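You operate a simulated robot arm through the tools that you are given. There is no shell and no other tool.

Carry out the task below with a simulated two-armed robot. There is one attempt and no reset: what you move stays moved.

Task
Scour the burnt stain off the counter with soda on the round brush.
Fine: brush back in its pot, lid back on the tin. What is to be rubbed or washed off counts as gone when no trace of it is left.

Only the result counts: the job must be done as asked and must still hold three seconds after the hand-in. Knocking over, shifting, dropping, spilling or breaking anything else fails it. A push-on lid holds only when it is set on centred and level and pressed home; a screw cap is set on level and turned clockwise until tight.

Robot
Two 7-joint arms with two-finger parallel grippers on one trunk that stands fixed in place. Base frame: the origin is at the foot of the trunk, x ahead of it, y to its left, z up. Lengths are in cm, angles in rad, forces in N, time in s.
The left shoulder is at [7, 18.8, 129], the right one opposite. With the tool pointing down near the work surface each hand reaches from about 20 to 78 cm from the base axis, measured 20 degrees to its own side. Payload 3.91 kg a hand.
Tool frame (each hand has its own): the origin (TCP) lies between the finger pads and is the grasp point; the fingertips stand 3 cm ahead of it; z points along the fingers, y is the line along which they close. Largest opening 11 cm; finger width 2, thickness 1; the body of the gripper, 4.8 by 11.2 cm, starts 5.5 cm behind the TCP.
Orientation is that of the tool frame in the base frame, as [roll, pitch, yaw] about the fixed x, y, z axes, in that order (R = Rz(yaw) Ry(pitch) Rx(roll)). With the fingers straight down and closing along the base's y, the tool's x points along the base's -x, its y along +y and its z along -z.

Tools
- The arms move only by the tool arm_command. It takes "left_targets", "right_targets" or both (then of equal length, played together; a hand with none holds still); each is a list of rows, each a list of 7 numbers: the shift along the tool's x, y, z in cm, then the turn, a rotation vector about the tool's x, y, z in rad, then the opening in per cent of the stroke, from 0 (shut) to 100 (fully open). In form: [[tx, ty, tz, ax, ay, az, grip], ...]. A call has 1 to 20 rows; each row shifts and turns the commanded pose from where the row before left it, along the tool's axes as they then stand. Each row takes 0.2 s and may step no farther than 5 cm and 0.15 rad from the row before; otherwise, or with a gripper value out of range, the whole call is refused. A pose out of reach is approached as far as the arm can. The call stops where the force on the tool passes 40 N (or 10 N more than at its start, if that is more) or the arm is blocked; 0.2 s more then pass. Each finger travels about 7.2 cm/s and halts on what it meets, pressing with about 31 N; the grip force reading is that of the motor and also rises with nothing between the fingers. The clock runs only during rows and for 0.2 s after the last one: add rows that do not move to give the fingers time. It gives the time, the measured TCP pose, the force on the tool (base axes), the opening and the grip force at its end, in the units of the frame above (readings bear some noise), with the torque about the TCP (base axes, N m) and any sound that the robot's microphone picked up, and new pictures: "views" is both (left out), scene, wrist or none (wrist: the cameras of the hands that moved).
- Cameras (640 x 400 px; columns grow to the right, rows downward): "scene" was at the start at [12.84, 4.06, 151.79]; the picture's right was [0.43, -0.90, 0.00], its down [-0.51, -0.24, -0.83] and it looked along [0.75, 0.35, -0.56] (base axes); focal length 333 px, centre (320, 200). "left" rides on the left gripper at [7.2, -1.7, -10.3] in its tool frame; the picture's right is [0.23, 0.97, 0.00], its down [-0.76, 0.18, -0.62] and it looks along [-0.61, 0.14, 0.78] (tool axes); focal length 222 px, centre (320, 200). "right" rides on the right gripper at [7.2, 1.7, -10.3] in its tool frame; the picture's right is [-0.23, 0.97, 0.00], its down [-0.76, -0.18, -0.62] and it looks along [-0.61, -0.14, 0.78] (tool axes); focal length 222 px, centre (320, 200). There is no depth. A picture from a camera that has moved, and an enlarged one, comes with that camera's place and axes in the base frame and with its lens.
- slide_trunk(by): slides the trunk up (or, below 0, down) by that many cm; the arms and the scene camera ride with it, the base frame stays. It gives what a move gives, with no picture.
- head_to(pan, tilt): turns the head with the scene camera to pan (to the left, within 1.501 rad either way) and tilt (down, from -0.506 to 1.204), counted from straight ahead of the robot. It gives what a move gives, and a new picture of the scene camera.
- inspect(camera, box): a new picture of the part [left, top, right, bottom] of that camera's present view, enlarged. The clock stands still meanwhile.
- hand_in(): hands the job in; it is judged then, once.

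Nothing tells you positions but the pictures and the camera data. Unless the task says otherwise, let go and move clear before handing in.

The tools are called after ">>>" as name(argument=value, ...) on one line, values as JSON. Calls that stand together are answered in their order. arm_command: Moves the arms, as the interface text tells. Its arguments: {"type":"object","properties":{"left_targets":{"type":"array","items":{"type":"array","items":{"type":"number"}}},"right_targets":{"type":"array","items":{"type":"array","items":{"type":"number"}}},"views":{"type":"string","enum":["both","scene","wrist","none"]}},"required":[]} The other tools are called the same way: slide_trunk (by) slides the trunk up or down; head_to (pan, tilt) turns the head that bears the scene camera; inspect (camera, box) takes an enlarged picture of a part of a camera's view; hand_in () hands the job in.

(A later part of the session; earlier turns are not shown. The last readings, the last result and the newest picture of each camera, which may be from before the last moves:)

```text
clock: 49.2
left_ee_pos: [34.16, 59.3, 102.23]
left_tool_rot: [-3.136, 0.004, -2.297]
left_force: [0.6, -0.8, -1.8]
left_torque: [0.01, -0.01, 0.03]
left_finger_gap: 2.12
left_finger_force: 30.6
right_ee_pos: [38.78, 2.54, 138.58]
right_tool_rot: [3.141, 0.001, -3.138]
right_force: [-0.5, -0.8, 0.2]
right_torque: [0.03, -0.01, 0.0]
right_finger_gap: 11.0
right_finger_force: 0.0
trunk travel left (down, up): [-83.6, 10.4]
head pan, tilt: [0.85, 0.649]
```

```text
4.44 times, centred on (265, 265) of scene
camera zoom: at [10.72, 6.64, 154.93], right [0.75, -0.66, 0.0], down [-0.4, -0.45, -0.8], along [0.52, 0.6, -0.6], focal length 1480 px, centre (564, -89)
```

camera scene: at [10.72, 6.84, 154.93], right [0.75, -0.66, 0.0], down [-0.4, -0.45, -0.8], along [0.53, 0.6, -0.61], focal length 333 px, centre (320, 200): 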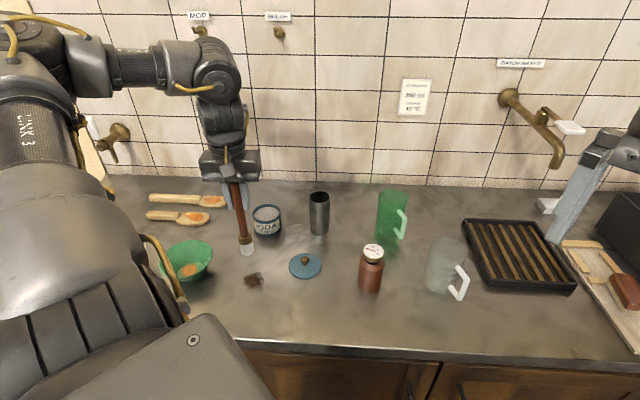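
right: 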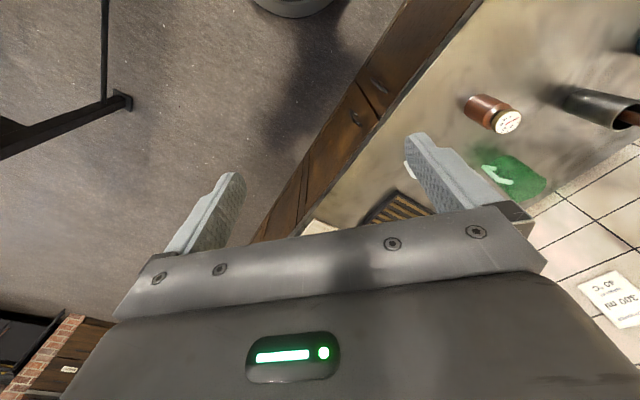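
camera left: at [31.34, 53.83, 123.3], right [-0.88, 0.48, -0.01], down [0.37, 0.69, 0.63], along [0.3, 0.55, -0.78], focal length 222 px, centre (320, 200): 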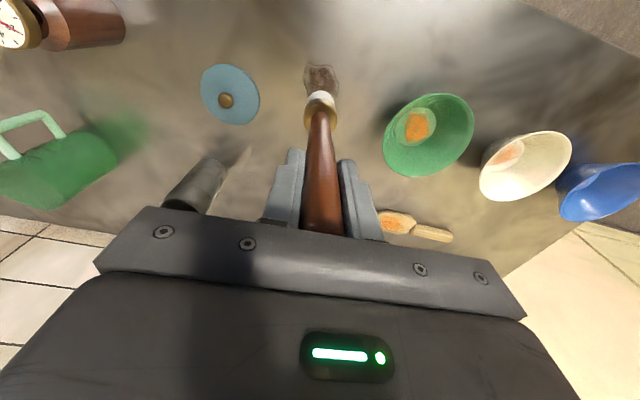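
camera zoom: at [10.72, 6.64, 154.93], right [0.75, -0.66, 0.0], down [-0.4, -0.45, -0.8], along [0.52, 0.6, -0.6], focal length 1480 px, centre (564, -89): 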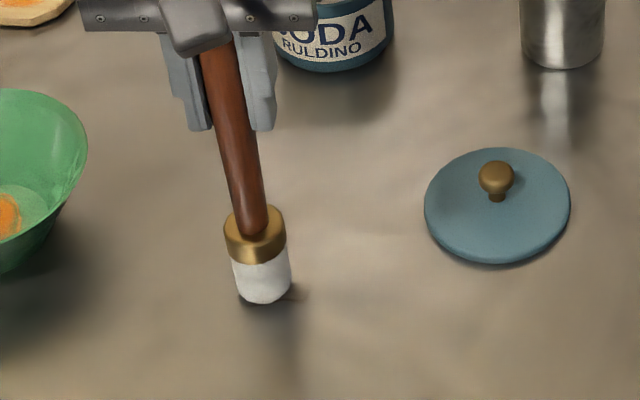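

The stain looks mostly gone and contact has been lost. I'll lift to inspect the counter and the brush's attitude in the grip.

>>> arm_command(left_targets=[[0, 0, -2, 0, 0, 0, 0], [0, 0, -3, 0, 0, 0, 0], [-3, 0, -3, 0, 0, 0, 0], [-4, 0, 0, 0, 0, 0, 0], [0, 0, 0, 0, 0, 0, 0]], views="both")

>>> inspect(camera="scene", box=[220, 220, 310, 310])

>>> inspect(camera="left", box=[200, 0, 440, 240])

```text
clock: 50.4
left_ee_pos: [38.7, 64.95, 110.46]
left_tool_rot: [-3.136, 0.006, -2.297]
left_force: [-0.6, 0.8, -0.7]
left_torque: [-0.02, -0.01, -0.02]
left_finger_gap: 2.12
left_finger_force: 31.4
right_ee_pos: [38.5, 2.72, 138.77]
right_tool_rot: [-3.139, 0.002, -3.141]
right_force: [-0.7, -0.5, 0.4]
right_torque: [-0.01, -0.02, 0.0]
right_finger_gap: 11.02
right_finger_force: 0.1
trunk travel left (down, up): [-83.6, 10.4]
head pan, tilt: [0.85, 0.649]
camera scene: at [10.51, 6.85, 154.95], right [0.75, -0.66, 0.0], down [-0.4, -0.45, -0.8], along [0.53, 0.6, -0.6], focal length 333 px, centre (320, 200)
camera left: at [35.06, 58.51, 120.65], right [-0.88, 0.48, -0.01], down [0.37, 0.69, 0.63], along [0.3, 0.55, -0.78], focal length 222 px, centre (320, 200)
```

scene: 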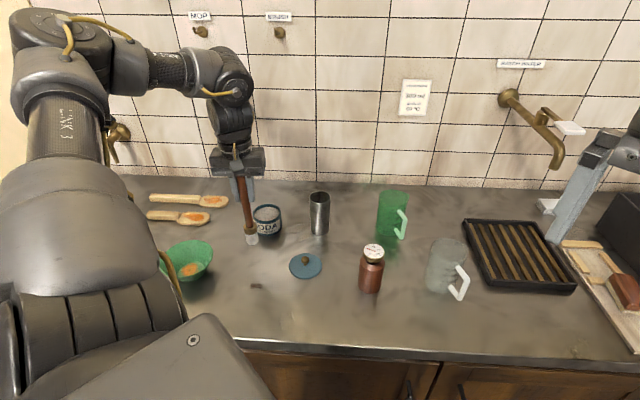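
left: 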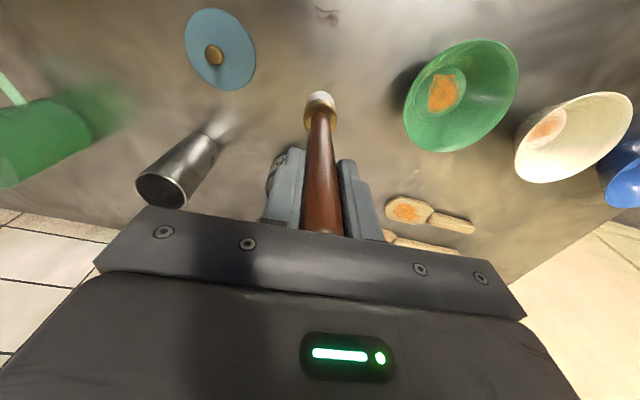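

```text
4.44 times, centred on (265, 265) of scene
camera zoom: at [10.51, 6.85, 154.95], right [0.75, -0.66, 0.0], down [-0.4, -0.45, -0.8], along [0.53, 0.6, -0.6], focal length 1480 px, centre (564, -89)
```

zoom: 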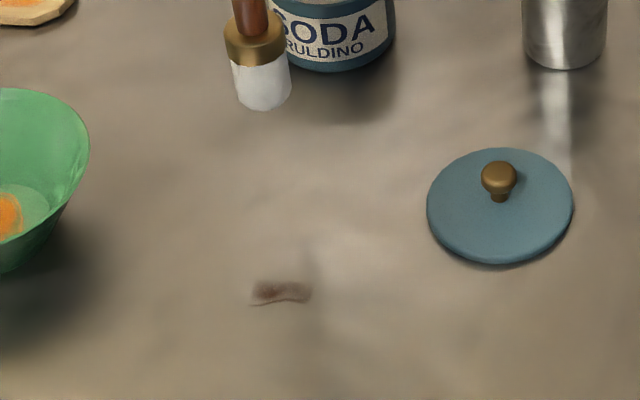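

```text
1.67 times, centred on (320, 120) of left
camera zoom: at [35.06, 58.51, 120.65], right [-0.88, 0.48, -0.01], down [0.37, 0.69, 0.63], along [0.3, 0.55, -0.78], focal length 370 px, centre (320, 333)
```

zoom: 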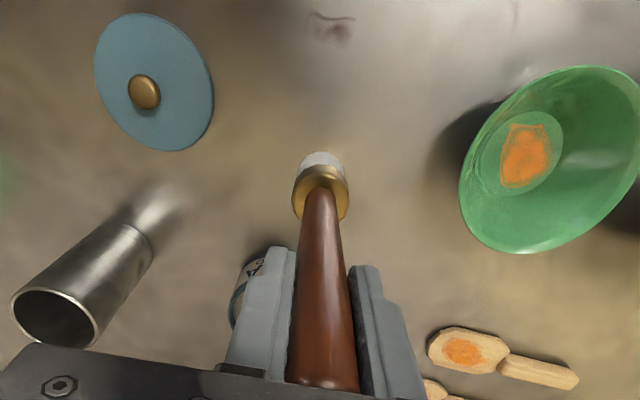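

Most of the stain is gone, and a small strip remains near (34.3, 58.4). The brush is still white and straight, so I'll return to the strip.

>>> arm_command(left_targets=[[4, -0.5, 0, 0, 0, 0, 0], [3.8, -0.5, 0, 0, 0, 0, 0], [0, 0, 2.5, 0, 0, 0, 0], [0, 0, 2.5, 0, 0, 0, 0], [0, 0, 2.5, 0, 0, 0, 0], [0, 0, 0.6, 0, 0, 0, 0], [0, 0, 0.2, 0, 0, 0, 0], [0, 0, 0, 0, 0, 0, 0]], views="none")

>>> inspect(camera="scene", box=[220, 220, 310, 310])

```text
clock: 52.2
left_ee_pos: [34.29, 58.15, 102.16]
left_tool_rot: [-3.135, 0.009, -2.297]
left_force: [-0.3, 2.0, 12.3]
left_torque: [0.36, 0.16, 0.0]
left_finger_gap: 2.11
left_finger_force: 31.1
right_ee_pos: [38.47, 2.71, 138.68]
right_tool_rot: [3.142, 0.001, -3.138]
right_force: [0.8, 0.4, -0.7]
right_torque: [0.01, -0.01, 0.01]
right_finger_gap: 10.99
right_finger_force: 0.1
trunk travel left (down, up): [-83.6, 10.4]
head pan, tilt: [0.85, 0.649]
```

```text
4.44 times, centred on (265, 265) of scene
camera zoom: at [10.44, 6.67, 154.98], right [0.75, -0.66, 0.0], down [-0.4, -0.45, -0.8], along [0.53, 0.6, -0.6], focal length 1480 px, centre (564, -89)
```

zoom: 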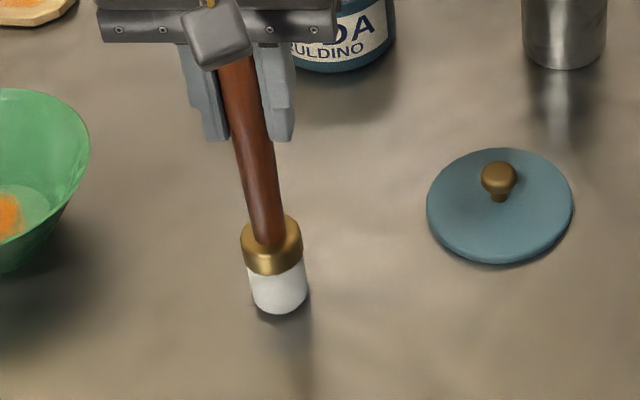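

In contact at 12 N over the residue. Scrubbing along the strip.

>>> arm_command(left_targets=[[0, 1.2, 0, 0, 0, 0, 0], [0, 1.2, 0, 0, 0, 0, 0], [0, -1.2, 0, 0, 0, 0, 0], [0, -1.2, 0, 0, 0, 0, 0], [0, -1.2, 0, 0, 0, 0, 0], [0, -1.2, 0, 0, 0, 0, 0], [0.7, 0, 0, 0, 0, 0, 0], [0, 1.2, 0, 0, 0, 0, 0], [0, 1.2, 0, 0, 0, 0, 0], [0, 1.2, 0, 0, 0, 0, 0], [0, 1.2, 0, 0, 0, 0, 0], [-1.2, 0, 0, 0, 0, 0, 0], [0, -1.2, 0, 0, 0, 0, 0], [0, -1.2, 0, 0, 0, 0, 0], [0, -1.2, 0, 0, 0, 0, 0], [0, -1.2, 0, 0, 0, 0, 0]], views="none")

>>> arm_command(left_targets=[[0, 0, -3, 0, 0, 0, 0], [0, 0, -3, 0, 0, 0, 0], [-4, 2, -2, 0, 0, 0, 0], [-4, 0, 0, 0, 0, 0, 0], [0, 0, 0, 0, 0, 0, 0]], views="both")

>>> inspect(camera="scene", box=[220, 220, 310, 310])

>>> inspect(camera="left", box=[200, 0, 440, 140])

```text
clock: 55.2
left_ee_pos: [32.37, 59.11, 101.16]
left_tool_rot: [3.118, -0.017, -2.293]
left_force: [-2.0, -5.1, 24.1]
left_torque: [-0.79, 0.46, 0.01]
left_finger_gap: 2.11
left_finger_force: 30.7
left hand out of reach, approached as far as the arm can: row 14
right_ee_pos: [38.56, 2.45, 138.63]
right_tool_rot: [3.138, 0.002, -3.141]
right_force: [0.5, 0.5, -0.8]
right_torque: [0.0, 0.0, 0.01]
right_finger_gap: 10.98
right_finger_force: 0.0
trunk travel left (down, up): [-83.6, 10.4]
head pan, tilt: [0.85, 0.649]
stopped in row 14 (left hand): the force on the tool passed its limit at 65 N (the readings are from after the stop); the commanded pose is now the measured one
```

```text
clock: 56.4
left_ee_pos: [36.45, 66.62, 108.76]
left_tool_rot: [3.12, -0.021, -2.295]
left_force: [-0.5, -0.8, -0.1]
left_torque: [0.01, 0.02, -0.03]
left_finger_gap: 2.14
left_finger_force: 30.7
left hand out of reach, approached as far as the arm can: row 1
right_ee_pos: [38.51, 2.7, 138.61]
right_tool_rot: [3.141, 0.0, -3.14]
right_force: [-0.3, 0.3, -0.4]
right_torque: [0.02, -0.01, -0.04]
right_finger_gap: 10.99
right_finger_force: 0.1
trunk travel left (down, up): [-83.6, 10.4]
head pan, tilt: [0.85, 0.649]
camera scene: at [10.53, 6.65, 154.96], right [0.75, -0.66, 0.0], down [-0.4, -0.45, -0.8], along [0.53, 0.6, -0.6], focal length 333 px, centre (320, 200)
camera left: at [33.31, 60.02, 119.28], right [-0.88, 0.48, 0.03], down [0.39, 0.69, 0.61], along [0.27, 0.55, -0.79], focal length 222 px, centre (320, 200)
```

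scene: 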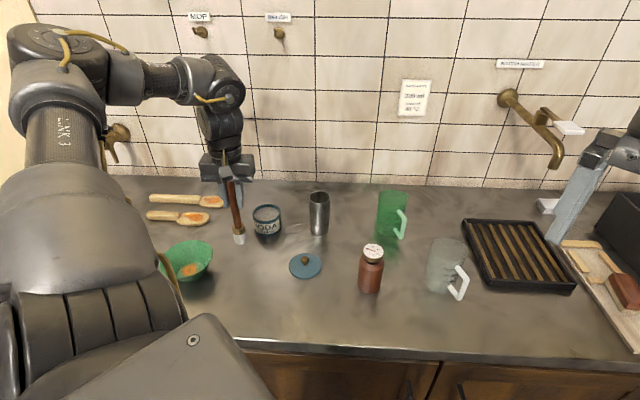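
left: 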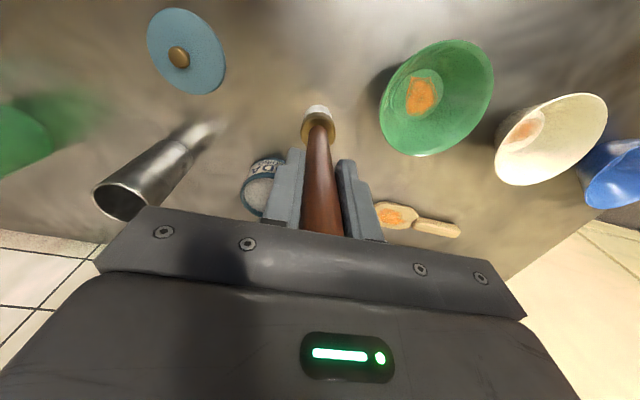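

```text
4.44 times, centred on (265, 265) of scene
camera zoom: at [10.53, 6.65, 154.96], right [0.75, -0.66, 0.0], down [-0.4, -0.45, -0.8], along [0.53, 0.6, -0.6], focal length 1480 px, centre (564, -89)
```

zoom: 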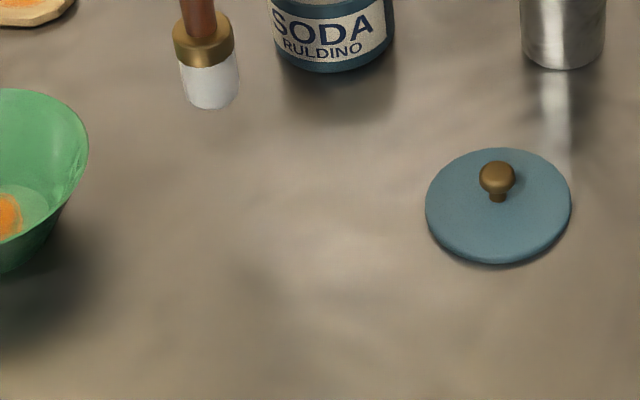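

```text
2.67 times, centred on (320, 70) of left
camera zoom: at [33.31, 60.02, 119.28], right [-0.88, 0.48, 0.03], down [0.39, 0.69, 0.61], along [0.27, 0.55, -0.79], focal length 592 px, centre (320, 547)
```

zoom: 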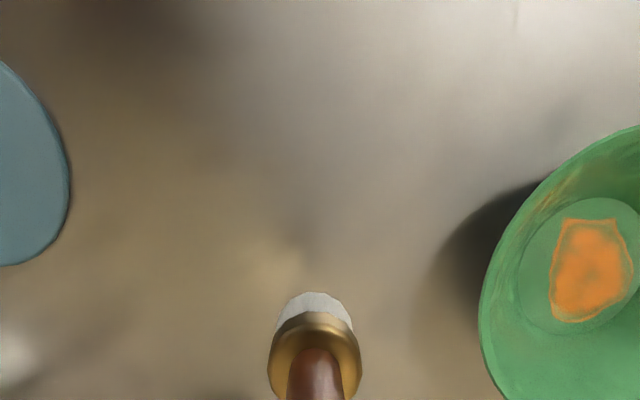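

The stain appears completely gone. The arm briefly hit a limit that pressed hard (65 N), so I'll check the counter for traces and the brush's position in the grip.

>>> inspect(camera="scene", box=[235, 250, 285, 300])

>>> inspect(camera="left", box=[240, 0, 400, 110])

>>> inspect(camera="scene", box=[190, 140, 280, 260])

>>> inspect(camera="left", box=[250, 90, 400, 250])

```text
8.00 times, centred on (260, 275) of scene
camera zoom: at [10.53, 6.65, 154.96], right [0.75, -0.66, 0.0], down [-0.4, -0.45, -0.8], along [0.53, 0.6, -0.6], focal length 2663 px, centre (800, -400)
```

zoom: 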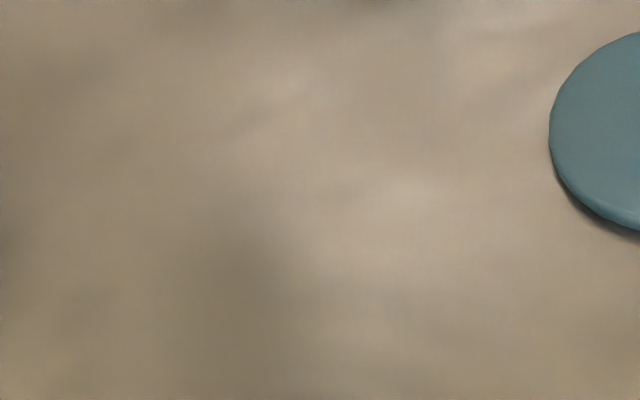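

```text
3.64 times, centred on (320, 55) of left
camera zoom: at [33.31, 60.02, 119.28], right [-0.88, 0.48, 0.03], down [0.39, 0.69, 0.61], along [0.27, 0.55, -0.79], focal length 808 px, centre (320, 727)
```

zoom: 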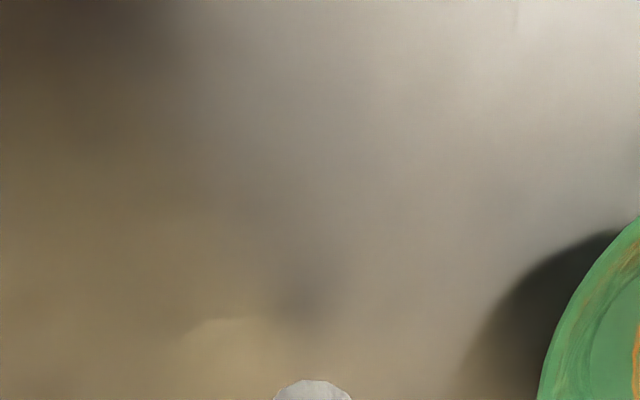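

```text
3.33 times, centred on (235, 200) of scene
camera zoom: at [10.53, 6.65, 154.96], right [0.75, -0.66, 0.0], down [-0.4, -0.45, -0.8], along [0.53, 0.6, -0.6], focal length 1110 px, centre (603, 200)
```

zoom: 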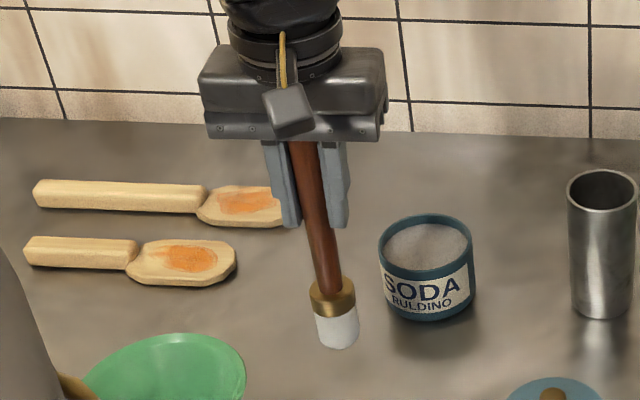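

```text
2.50 times, centred on (325, 170) of left
camera zoom: at [33.31, 60.02, 119.28], right [-0.88, 0.48, 0.03], down [0.39, 0.69, 0.61], along [0.27, 0.55, -0.79], focal length 555 px, centre (308, 275)
```

zoom: 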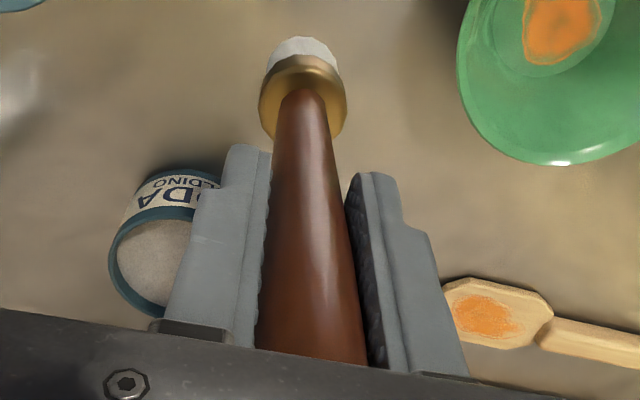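

I can't see any stain, but I'll look much closer at where the last strip was, since no trace may remain.

>>> inspect(camera="scene", box=[242, 268, 272, 298])

>>> inspect(camera="left", box=[260, 0, 340, 60])

```text
13.33 times, centred on (257, 283) of scene
camera zoom: at [10.53, 6.65, 154.96], right [0.75, -0.66, 0.0], down [-0.4, -0.45, -0.8], along [0.53, 0.6, -0.6], focal length 4438 px, centre (1160, -907)
```

zoom: 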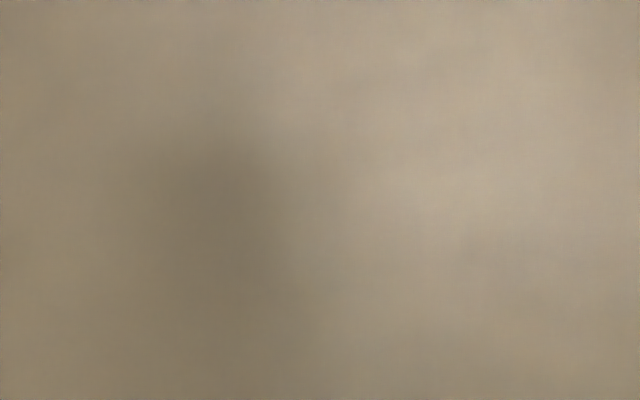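

```text
6.67 times, centred on (300, 30) of left
camera zoom: at [33.31, 60.02, 119.28], right [-0.88, 0.48, 0.03], down [0.39, 0.69, 0.61], along [0.27, 0.55, -0.79], focal length 1481 px, centre (453, 1333)
```

zoom: 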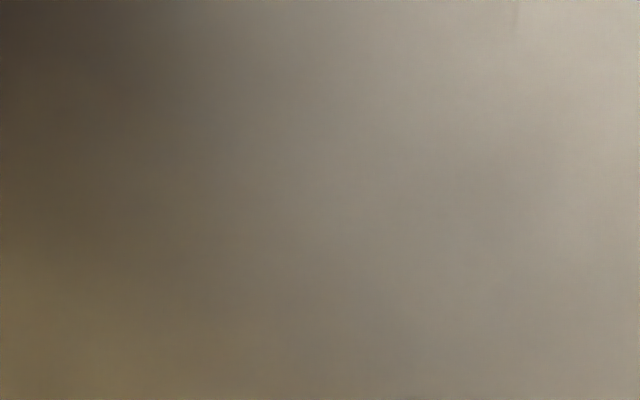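

No trace is visible in either camera. The brush got tilted slightly in the grip by the hard press, so I'll level the tool, raise it, and re-check the brush's attitude before returning it to the pot.

>>> slide_trunk(by=6)

>>> arm_command(left_targets=[[0, 0, -1.5, 0.0216, -0.021, 0.0, 0], [-4, -2, -2, 0, 0, 0.07, 0], [-3, -3, 0, 0, 0, 0.07, 0], [0, 0, 0, 0, 0, 0, 0]], views="both")

>>> inspect(camera="left", box=[230, 60, 410, 240])

>>> inspect(camera="scene", box=[220, 80, 320, 240])

```text
clock: 57.4
left_ee_pos: [36.53, 66.66, 114.65]
left_tool_rot: [3.117, -0.023, -2.294]
left_force: [-1.0, 0.1, -1.3]
left_torque: [-0.05, 0.01, 0.0]
left_finger_gap: 2.07
left_finger_force: 30.8
right_ee_pos: [38.59, 2.91, 144.67]
right_tool_rot: [3.142, -0.002, -3.14]
right_force: [0.8, -0.8, 0.0]
right_torque: [0.0, -0.01, 0.01]
right_finger_gap: 10.99
right_finger_force: 0.1
trunk travel left (down, up): [-89.6, 4.4]
head pan, tilt: [0.85, 0.649]
```

```text
clock: 58.4
left_ee_pos: [44.56, 68.49, 118.24]
left_tool_rot: [3.141, 0.0, -2.434]
left_force: [-0.1, 0.3, -0.9]
left_torque: [-0.02, -0.01, -0.01]
left_finger_gap: 2.11
left_finger_force: 31.0
right_ee_pos: [38.32, 2.77, 144.59]
right_tool_rot: [-3.14, 0.003, 3.141]
right_force: [-0.5, 0.9, 0.3]
right_torque: [0.01, -0.03, -0.01]
right_finger_gap: 10.96
right_finger_force: 0.1
trunk travel left (down, up): [-89.6, 4.4]
head pan, tilt: [0.85, 0.649]
camera scene: at [10.35, 6.88, 160.96], right [0.75, -0.66, 0.0], down [-0.4, -0.45, -0.8], along [0.53, 0.6, -0.6], focal length 333 px, centre (320, 200)
camera left: at [40.28, 62.44, 128.52], right [-0.8, 0.59, 0.0], down [0.46, 0.63, 0.62], along [0.37, 0.5, -0.78], focal length 222 px, centre (320, 200)
```

scene: 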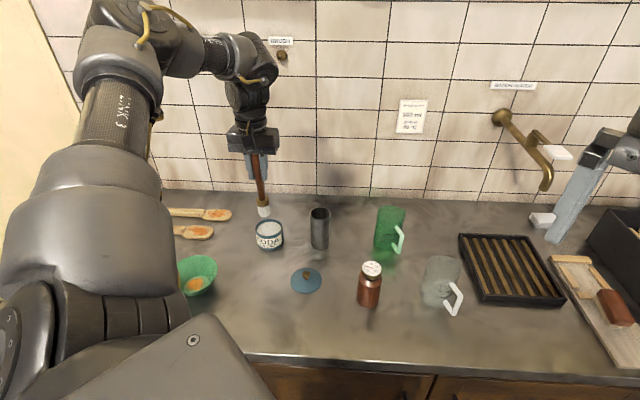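
left: 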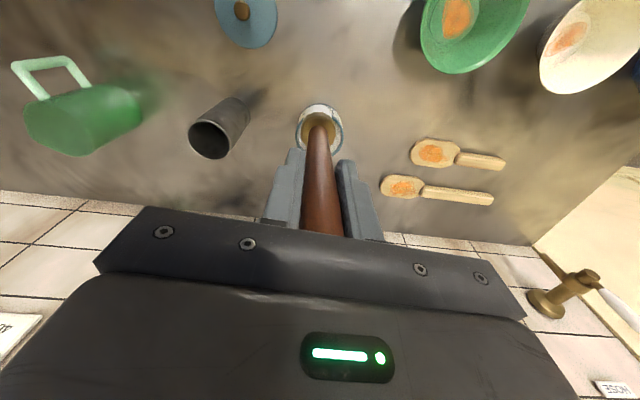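

```text
2.22 times, centred on (320, 150) of left
camera zoom: at [40.28, 62.44, 128.52], right [-0.8, 0.59, 0.0], down [0.46, 0.63, 0.62], along [0.37, 0.5, -0.78], focal length 494 px, centre (320, 311)
```

zoom: 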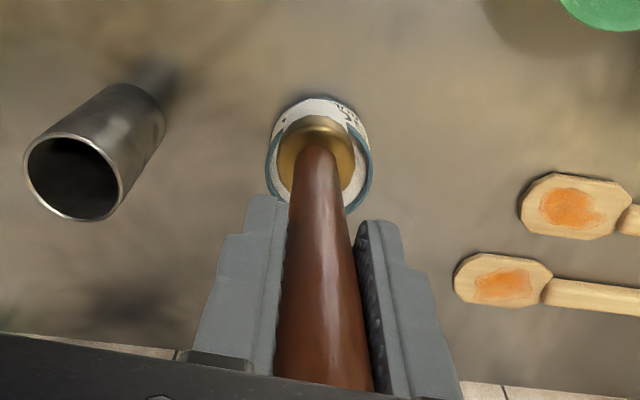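

```text
2.50 times, centred on (270, 160) of scene
camera zoom: at [10.35, 6.88, 160.96], right [0.75, -0.66, 0.0], down [-0.4, -0.45, -0.8], along [0.53, 0.6, -0.6], focal length 832 px, centre (445, 300)
```

zoom: 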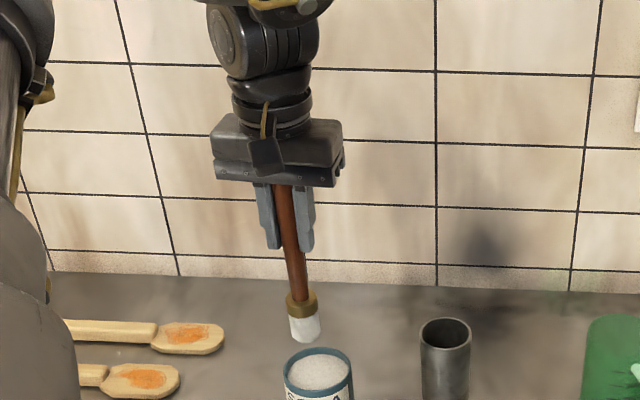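

The brush slid up about 1.2 cm and tilted about 0.1 rad outward in the grip, which is still fine for insertion if I offset for it. First I'll move near the pot at height and check where the bristle end sits relative to the pot mouth.

>>> arm_command(left_targets=[[-2.05, -3.38, 0, 0, 0, 0, 0], [-2.05, -3.38, 0, 0, 0, 0, 0], [-2.05, -3.38, 0, 0, 0, 0, 0], [-2.05, -3.38, 0, 0, 0, 0, 0], [0, 0, 0, 0, 0, 0, 0]], views="both")

>>> inspect(camera="left", box=[230, 40, 410, 240])

>>> inspect(camera="scene", box=[260, 100, 380, 260])

>>> inspect(camera="scene", box=[220, 250, 300, 330])

```text
clock: 59.6
left_ee_pos: [59.82, 63.51, 118.41]
left_tool_rot: [3.139, -0.002, -2.434]
left_force: [-0.2, 0.4, -0.4]
left_torque: [0.01, 0.01, 0.03]
left_finger_gap: 2.09
left_finger_force: 31.3
right_ee_pos: [38.65, 2.81, 144.64]
right_tool_rot: [3.141, 0.002, -3.14]
right_force: [0.2, 0.9, -0.7]
right_torque: [0.0, -0.03, 0.0]
right_finger_gap: 11.03
right_finger_force: 0.0
trunk travel left (down, up): [-89.6, 4.4]
head pan, tilt: [0.85, 0.649]
camera scene: at [10.56, 6.81, 160.95], right [0.75, -0.66, 0.0], down [-0.4, -0.45, -0.8], along [0.53, 0.6, -0.6], focal length 333 px, centre (320, 200)
camera left: at [55.54, 57.5, 128.77], right [-0.81, 0.59, 0.0], down [0.47, 0.63, 0.62], along [0.37, 0.5, -0.78], focal length 222 px, centre (320, 200)
```

scene: 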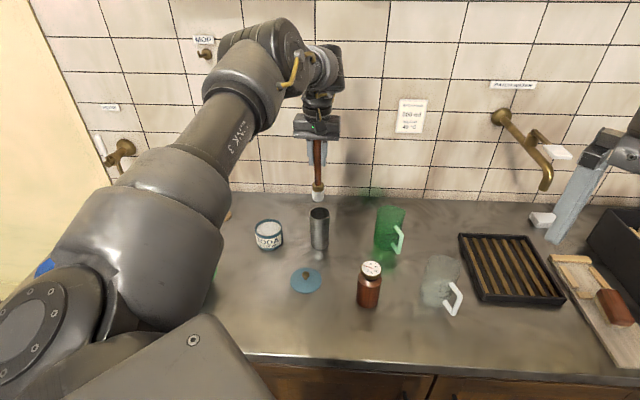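
left: 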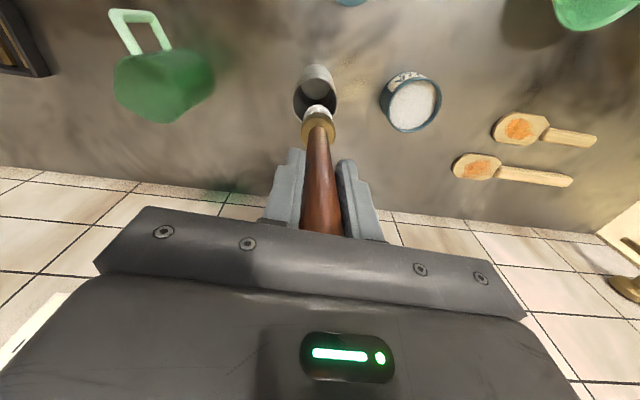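

```text
2.00 times, centred on (320, 140) of left
camera zoom: at [55.54, 57.5, 128.77], right [-0.81, 0.59, 0.0], down [0.47, 0.63, 0.62], along [0.37, 0.5, -0.78], focal length 444 px, centre (320, 320)
```

zoom: 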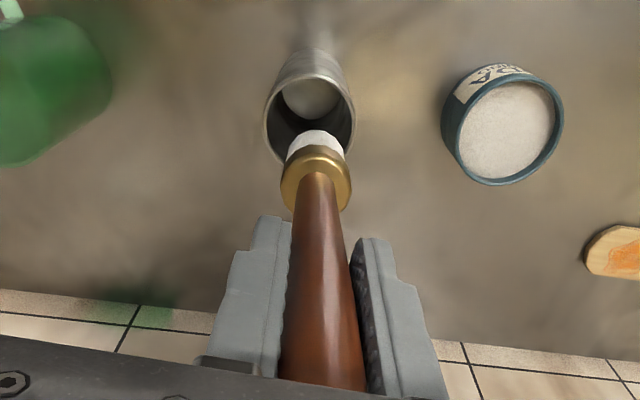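

```text
2.50 times, centred on (320, 180) of scene
camera zoom: at [10.56, 6.81, 160.95], right [0.75, -0.66, 0.0], down [-0.4, -0.45, -0.8], along [0.53, 0.6, -0.6], focal length 832 px, centre (320, 250)
```

zoom: 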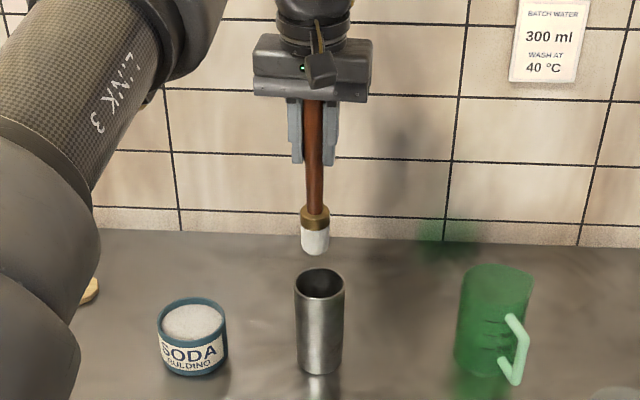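

```text
5.00 times, centred on (260, 290) of scene
camera zoom: at [10.56, 6.81, 160.95], right [0.75, -0.66, 0.0], down [-0.4, -0.45, -0.8], along [0.53, 0.6, -0.6], focal length 1664 px, centre (620, -250)
```

zoom: 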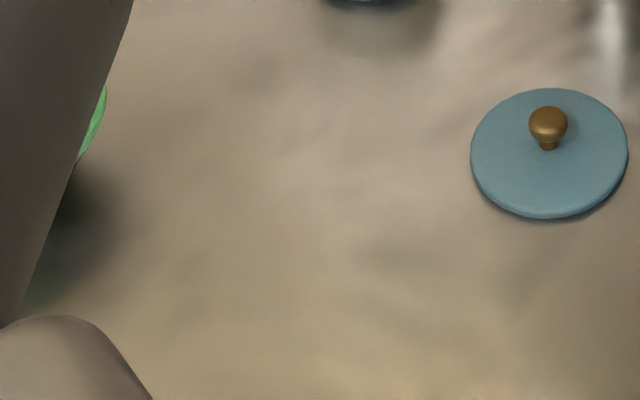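

The stain area is clean. The bristle end is about 0.5 cm off the pot's centre sideways. I'll correct that and lower the trunk in stages.

>>> arm_command(left_targets=[[0, -0.53, 0, 0, 0, 0, 0], [0, 0, 0, 0, 0, 0, 0]], views="none")

>>> slide_trunk(by=-4)

>>> inspect(camera="left", box=[250, 40, 390, 180])

>>> inspect(camera="scene", box=[270, 150, 370, 250])

```text
clock: 60.2
left_ee_pos: [60.26, 63.0, 118.42]
left_tool_rot: [3.14, -0.001, -2.434]
left_force: [-0.2, 0.2, -0.9]
left_torque: [0.01, 0.01, 0.01]
left_finger_gap: 2.08
left_finger_force: 31.2
right_ee_pos: [38.6, 2.66, 144.62]
right_tool_rot: [3.141, -0.002, -3.14]
right_force: [-1.1, 0.6, -0.2]
right_torque: [-0.04, -0.01, -0.02]
right_finger_gap: 10.99
right_finger_force: 0.0
trunk travel left (down, up): [-89.6, 4.4]
head pan, tilt: [0.85, 0.649]
```

```text
clock: 61.0
left_ee_pos: [60.19, 63.15, 114.29]
left_tool_rot: [3.139, 0.0, -2.435]
left_force: [0.0, 0.5, -0.7]
left_torque: [0.01, 0.02, 0.02]
left_finger_gap: 2.1
left_finger_force: 30.9
right_ee_pos: [38.51, 2.88, 140.7]
right_tool_rot: [-3.14, 0.002, -3.138]
right_force: [0.2, 0.6, 0.3]
right_torque: [-0.01, -0.01, 0.01]
right_finger_gap: 10.99
right_finger_force: 0.0
trunk travel left (down, up): [-85.6, 8.4]
head pan, tilt: [0.85, 0.649]
```

```text
2.86 times, centred on (320, 110) of left
camera zoom: at [55.86, 57.11, 124.66], right [-0.81, 0.59, 0.0], down [0.46, 0.63, 0.62], along [0.37, 0.5, -0.78], focal length 635 px, centre (320, 457)
```

zoom: 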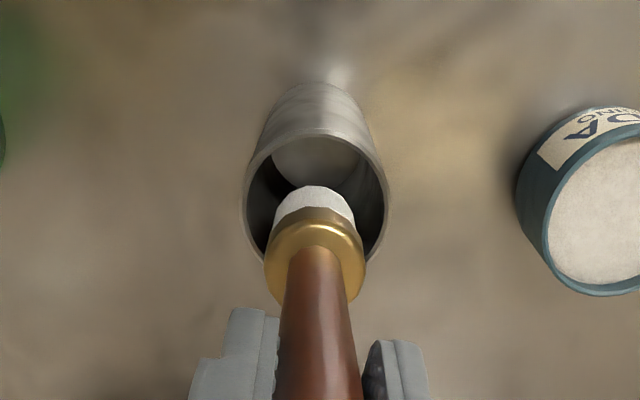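

```text
4.00 times, centred on (320, 200) of scene
camera zoom: at [10.53, 6.84, 156.95], right [0.75, -0.66, 0.0], down [-0.4, -0.45, -0.8], along [0.53, 0.6, -0.6], focal length 1332 px, centre (320, 200)
```

zoom: 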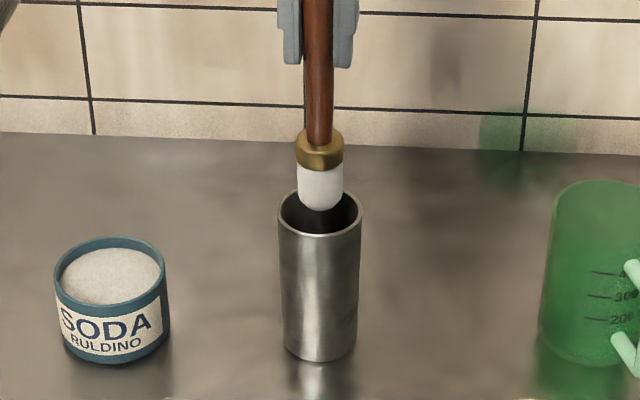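

The bristle end is centred over the pot mouth in both views. Lowering into the pot.

>>> slide_trunk(by=-4)

>>> inspect(camera="scene", box=[270, 130, 370, 230])

>>> inspect(camera="left", box=[250, 40, 390, 200])

```text
clock: 61.8
left_ee_pos: [60.3, 63.05, 110.27]
left_tool_rot: [-3.141, -0.001, -2.436]
left_force: [0.3, -0.1, -1.1]
left_torque: [-0.07, 0.0, 0.0]
left_finger_gap: 2.06
left_finger_force: 30.6
right_ee_pos: [38.69, 2.69, 136.66]
right_tool_rot: [-3.141, 0.001, -3.139]
right_force: [0.0, 0.7, -0.4]
right_torque: [0.0, -0.01, 0.02]
right_finger_gap: 11.01
right_finger_force: 0.1
trunk travel left (down, up): [-81.6, 12.4]
head pan, tilt: [0.85, 0.649]
```

```text
4.00 times, centred on (320, 180) of scene
camera zoom: at [10.54, 6.77, 152.95], right [0.75, -0.66, 0.0], down [-0.4, -0.45, -0.8], along [0.53, 0.6, -0.6], focal length 1332 px, centre (320, 280)
```

zoom: 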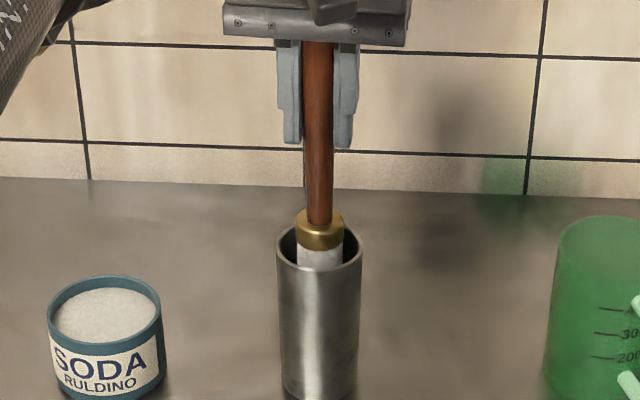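

```text
2.50 times, centred on (320, 120) of left
camera zoom: at [55.87, 57.05, 120.69], right [-0.81, 0.59, 0.0], down [0.46, 0.63, 0.62], along [0.37, 0.5, -0.78], focal length 555 px, centre (320, 400)
```

zoom: 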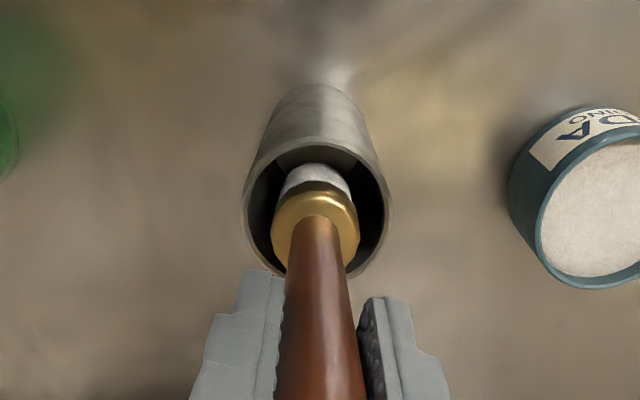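

>>> slide_trunk(by=-4)

>>> inspect(camera="scene", box=[270, 110, 370, 220])

>>> inspect(camera="left", box=[250, 40, 390, 220])

```text
clock: 62.6
left_ee_pos: [60.25, 63.13, 106.43]
left_tool_rot: [3.141, 0.0, -2.433]
left_force: [0.4, -0.6, -0.7]
left_torque: [0.0, 0.0, -0.01]
left_finger_gap: 2.12
left_finger_force: 30.9
right_ee_pos: [38.53, 2.78, 132.65]
right_tool_rot: [3.142, -0.001, 3.141]
right_force: [-0.6, -0.3, 0.0]
right_torque: [-0.05, 0.01, 0.03]
right_finger_gap: 10.98
right_finger_force: 0.1
trunk travel left (down, up): [-77.6, 16.4]
head pan, tilt: [0.85, 0.649]
```

```text
3.64 times, centred on (320, 165) of scene
camera zoom: at [10.55, 6.79, 148.95], right [0.75, -0.66, 0.0], down [-0.4, -0.45, -0.8], along [0.53, 0.6, -0.6], focal length 1210 px, centre (320, 327)
```

zoom: 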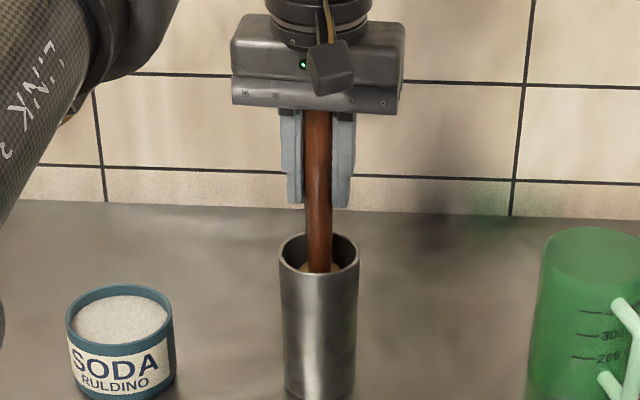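

```text
2.22 times, centred on (320, 130) of left
camera zoom: at [55.88, 57.06, 116.68], right [-0.81, 0.59, 0.0], down [0.46, 0.63, 0.62], along [0.37, 0.5, -0.78], focal length 494 px, centre (320, 356)
```

zoom: 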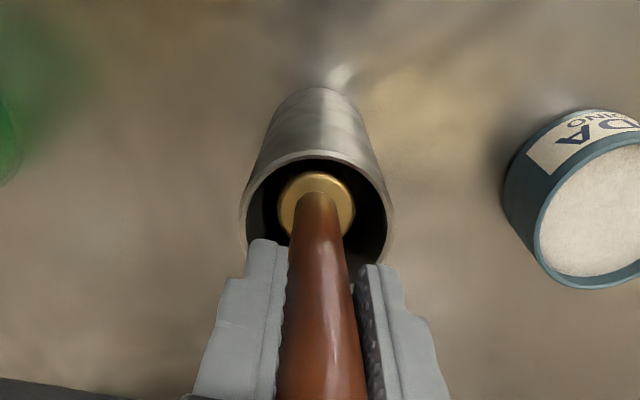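

It's going in freely. Lowering further toward the bottom.

>>> slide_trunk(by=-3.4)

>>> inspect(camera="scene", box=[270, 90, 370, 210])

>>> inspect(camera="left", box=[250, 60, 390, 240])

```text
clock: 63.4
left_ee_pos: [60.12, 63.16, 102.79]
left_tool_rot: [3.138, -0.003, -2.435]
left_force: [-0.9, 0.0, -1.5]
left_torque: [-0.02, 0.02, 0.01]
left_finger_gap: 2.11
left_finger_force: 31.1
right_ee_pos: [38.59, 2.81, 129.25]
right_tool_rot: [3.141, 0.0, -3.139]
right_force: [-1.6, 0.3, -1.1]
right_torque: [-0.01, -0.02, 0.02]
right_finger_gap: 10.97
right_finger_force: 0.0
trunk travel left (down, up): [-74.2, 19.8]
head pan, tilt: [0.85, 0.649]
```

```text
3.33 times, centred on (320, 150) of scene
camera zoom: at [10.54, 6.79, 145.55], right [0.75, -0.66, 0.0], down [-0.4, -0.45, -0.8], along [0.53, 0.6, -0.6], focal length 1110 px, centre (320, 367)
```

zoom: 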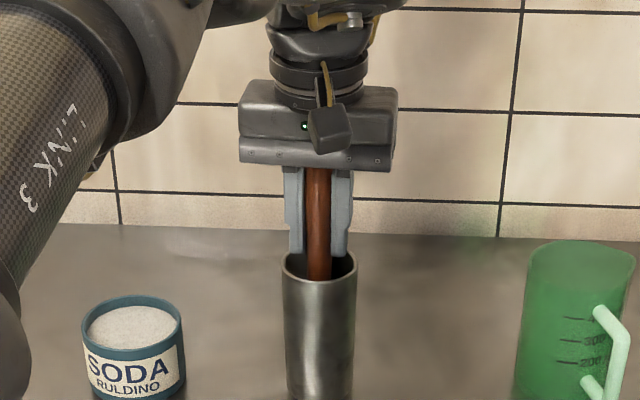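

```text
2.22 times, centred on (320, 150) of left
camera zoom: at [55.88, 57.06, 113.28], right [-0.81, 0.59, 0.0], down [0.46, 0.63, 0.62], along [0.37, 0.5, -0.78], focal length 494 px, centre (320, 311)
```

zoom: 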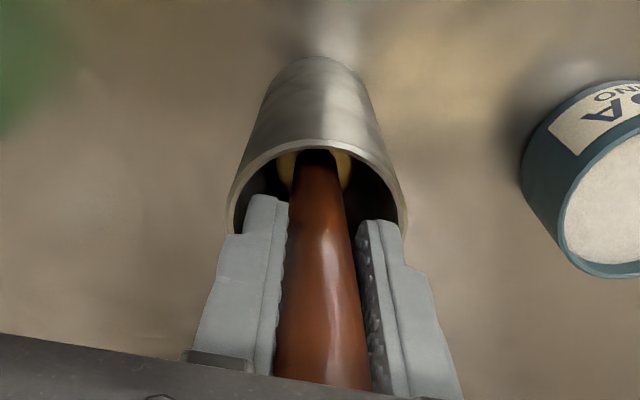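

>>> arm_command(left_targets=[[0, 0, 0.2, 0, 0, 0, 0], [0, 0, 0.2, 0, 0, 0, 0], [0, 0, 0.2, 0, 0, 0, 0], [0, 0, 0.2, 0, 0, 0, 0], [0, 0, 0, 0, 0, 0, 0]], views="none")

>>> inspect(camera="scene", box=[290, 130, 350, 210])

>>> inspect(camera="left", box=[250, 60, 390, 240])

```text
clock: 64.6
left_ee_pos: [60.16, 62.99, 102.11]
left_tool_rot: [3.141, -0.001, -2.435]
left_force: [0.0, -0.1, -1.3]
left_torque: [-0.04, 0.02, 0.02]
left_finger_gap: 2.1
left_finger_force: 30.8
right_ee_pos: [38.57, 2.71, 129.32]
right_tool_rot: [-3.141, -0.001, -3.14]
right_force: [-0.5, -0.7, 1.0]
right_torque: [-0.01, -0.01, -0.01]
right_finger_gap: 11.0
right_finger_force: 0.1
trunk travel left (down, up): [-74.2, 19.8]
head pan, tilt: [0.85, 0.649]
```

```text
5.00 times, centred on (320, 170) of scene
camera zoom: at [10.58, 6.8, 145.55], right [0.75, -0.66, 0.0], down [-0.4, -0.45, -0.8], along [0.53, 0.6, -0.6], focal length 1664 px, centre (320, 350)
```

zoom: 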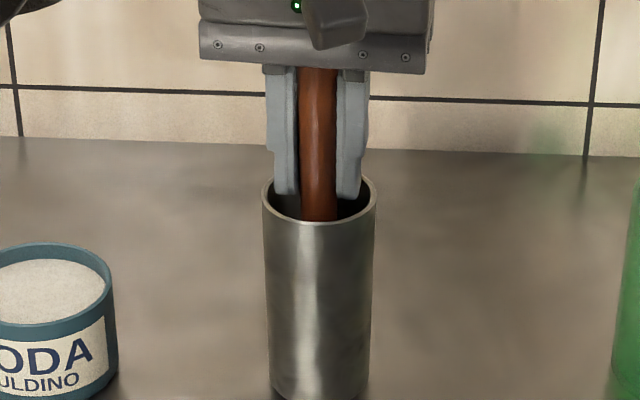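

```text
2.22 times, centred on (320, 150) of left
camera zoom: at [55.88, 57.06, 112.43], right [-0.81, 0.59, 0.0], down [0.46, 0.63, 0.62], along [0.37, 0.5, -0.78], focal length 494 px, centre (320, 311)
```

zoom: 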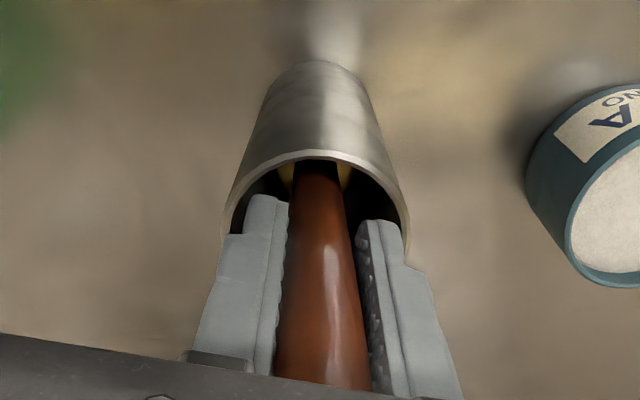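

>>> arm_command(left_targets=[[0, 0, 0.2, 0, 0, 0, 0], [0, 0, 0.2, 0, 0, 0, 0], [0, 0, 0, 0, 0, 0, 0]], views="none")

>>> inspect(camera="scene", box=[290, 130, 350, 210])

```text
clock: 65.4
left_ee_pos: [60.16, 63.01, 101.71]
left_tool_rot: [3.14, 0.0, -2.436]
left_force: [-0.2, 0.0, -1.3]
left_torque: [0.0, 0.05, 0.0]
left_finger_gap: 2.11
left_finger_force: 30.5
right_ee_pos: [38.62, 2.68, 129.18]
right_tool_rot: [-3.141, 0.001, -3.139]
right_force: [0.5, -0.3, 0.8]
right_torque: [0.0, 0.0, -0.03]
right_finger_gap: 11.01
right_finger_force: 0.1
trunk travel left (down, up): [-74.2, 19.8]
head pan, tilt: [0.85, 0.649]
```

```text
5.00 times, centred on (320, 170) of scene
camera zoom: at [10.59, 6.81, 145.54], right [0.75, -0.66, 0.0], down [-0.4, -0.45, -0.8], along [0.53, 0.6, -0.6], focal length 1664 px, centre (320, 350)
```

zoom: 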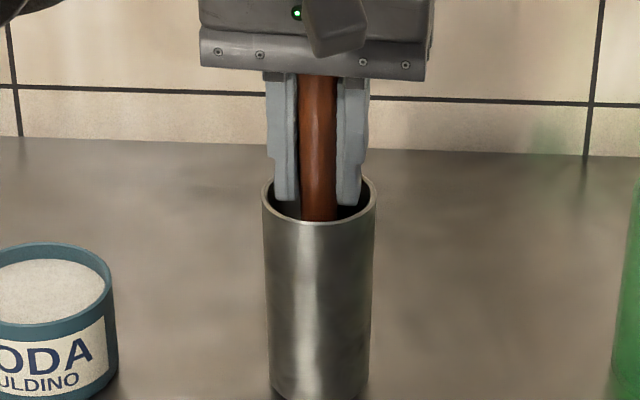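

The tips are just above the rim and the brush is almost at the pot floor. I'll release it.

>>> arm_command(left_targets=[[0, 0, 0, 0, 0, 0, 30], [0, 0, 0, 0, 0, 0, 50], [0, 0, 0, 0, 0, 0, 70], [0, 0, 0, 0, 0, 0, 70], [0, 0, 0, 0, 0, 0, 70], [0, 0, 0, 0, 0, 0, 70]], views="wrist")

>>> inspect(camera="scene", box=[280, 110, 360, 220])

```text
clock: 66.8
left_ee_pos: [60.16, 63.11, 101.65]
left_tool_rot: [3.14, -0.002, -2.435]
left_force: [0.8, -0.6, -0.6]
left_torque: [0.03, 0.0, -0.01]
left_finger_gap: 7.73
left_finger_force: 0.1
right_ee_pos: [38.49, 2.8, 129.21]
right_tool_rot: [-3.141, 0.002, -3.14]
right_force: [0.1, 0.6, 1.1]
right_torque: [0.01, 0.01, 0.03]
right_finger_gap: 11.01
right_finger_force: 0.0
trunk travel left (down, up): [-74.2, 19.8]
head pan, tilt: [0.85, 0.649]
camera left: at [55.9, 57.07, 112.03], right [-0.81, 0.59, 0.0], down [0.46, 0.63, 0.62], along [0.37, 0.5, -0.78], focal length 222 px, centre (320, 200)
```

left: 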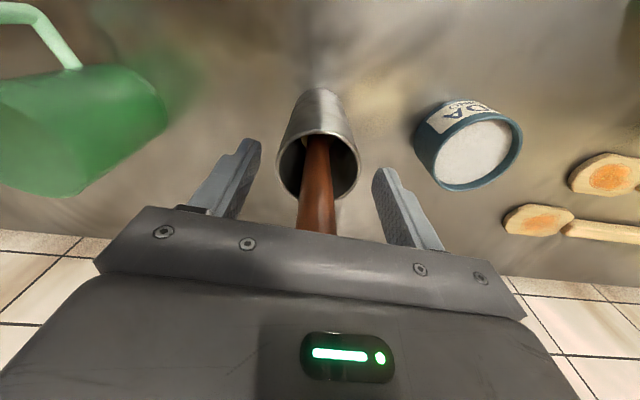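

```text
3.64 times, centred on (320, 165) of scene
camera zoom: at [10.58, 6.8, 145.55], right [0.75, -0.66, 0.0], down [-0.4, -0.45, -0.8], along [0.53, 0.6, -0.6], focal length 1210 px, centre (320, 327)
```

zoom: 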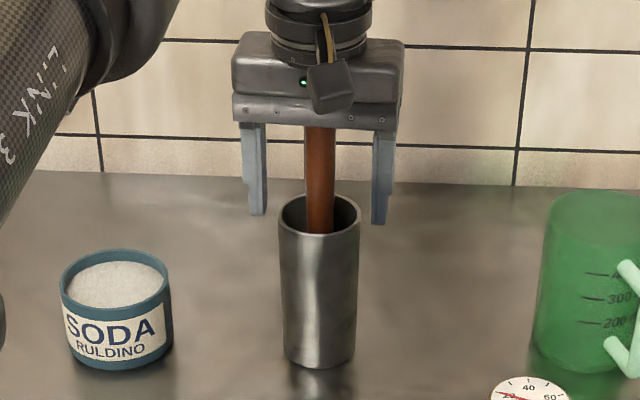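

The brush stands free in its pot. I'll raise the hand straight up clear of the handle.

>>> slide_trunk(by=11)

>>> inspect(camera="scene", box=[270, 110, 370, 250])

>>> inspect(camera="left", box=[220, 40, 440, 240])

```text
clock: 68.2
left_ee_pos: [60.25, 63.07, 112.67]
left_tool_rot: [3.139, -0.003, -2.434]
left_force: [-0.3, -0.6, -0.7]
left_torque: [0.04, 0.02, 0.0]
left_finger_gap: 7.74
left_finger_force: 0.0
right_ee_pos: [38.56, 2.77, 140.12]
right_tool_rot: [-3.14, -0.001, -3.141]
right_force: [0.9, -0.2, -0.4]
right_torque: [0.01, -0.03, 0.0]
right_finger_gap: 11.01
right_finger_force: 0.1
trunk travel left (down, up): [-85.2, 8.8]
head pan, tilt: [0.85, 0.649]
```

```text
2.86 times, centred on (320, 180) of scene
camera zoom: at [10.6, 6.81, 156.54], right [0.75, -0.66, 0.0], down [-0.4, -0.45, -0.8], along [0.53, 0.6, -0.6], focal length 951 px, centre (320, 257)
```

zoom: 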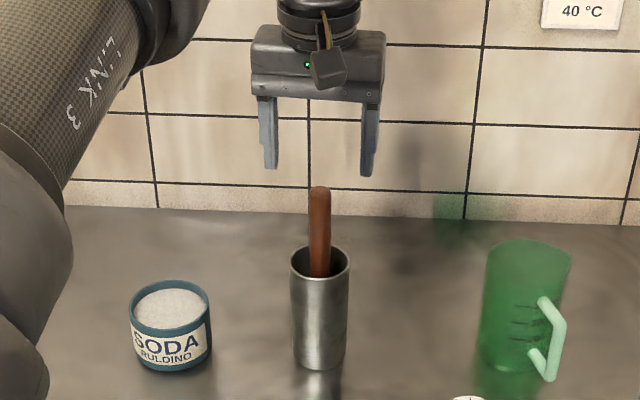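

```text
2.00 times, centred on (330, 140) of left
camera zoom: at [55.91, 57.07, 123.02], right [-0.81, 0.59, 0.0], down [0.47, 0.63, 0.62], along [0.37, 0.5, -0.78], focal length 444 px, centre (300, 320)
```

zoom: 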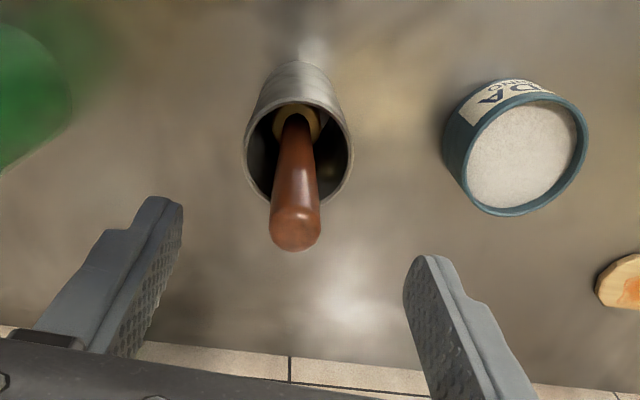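

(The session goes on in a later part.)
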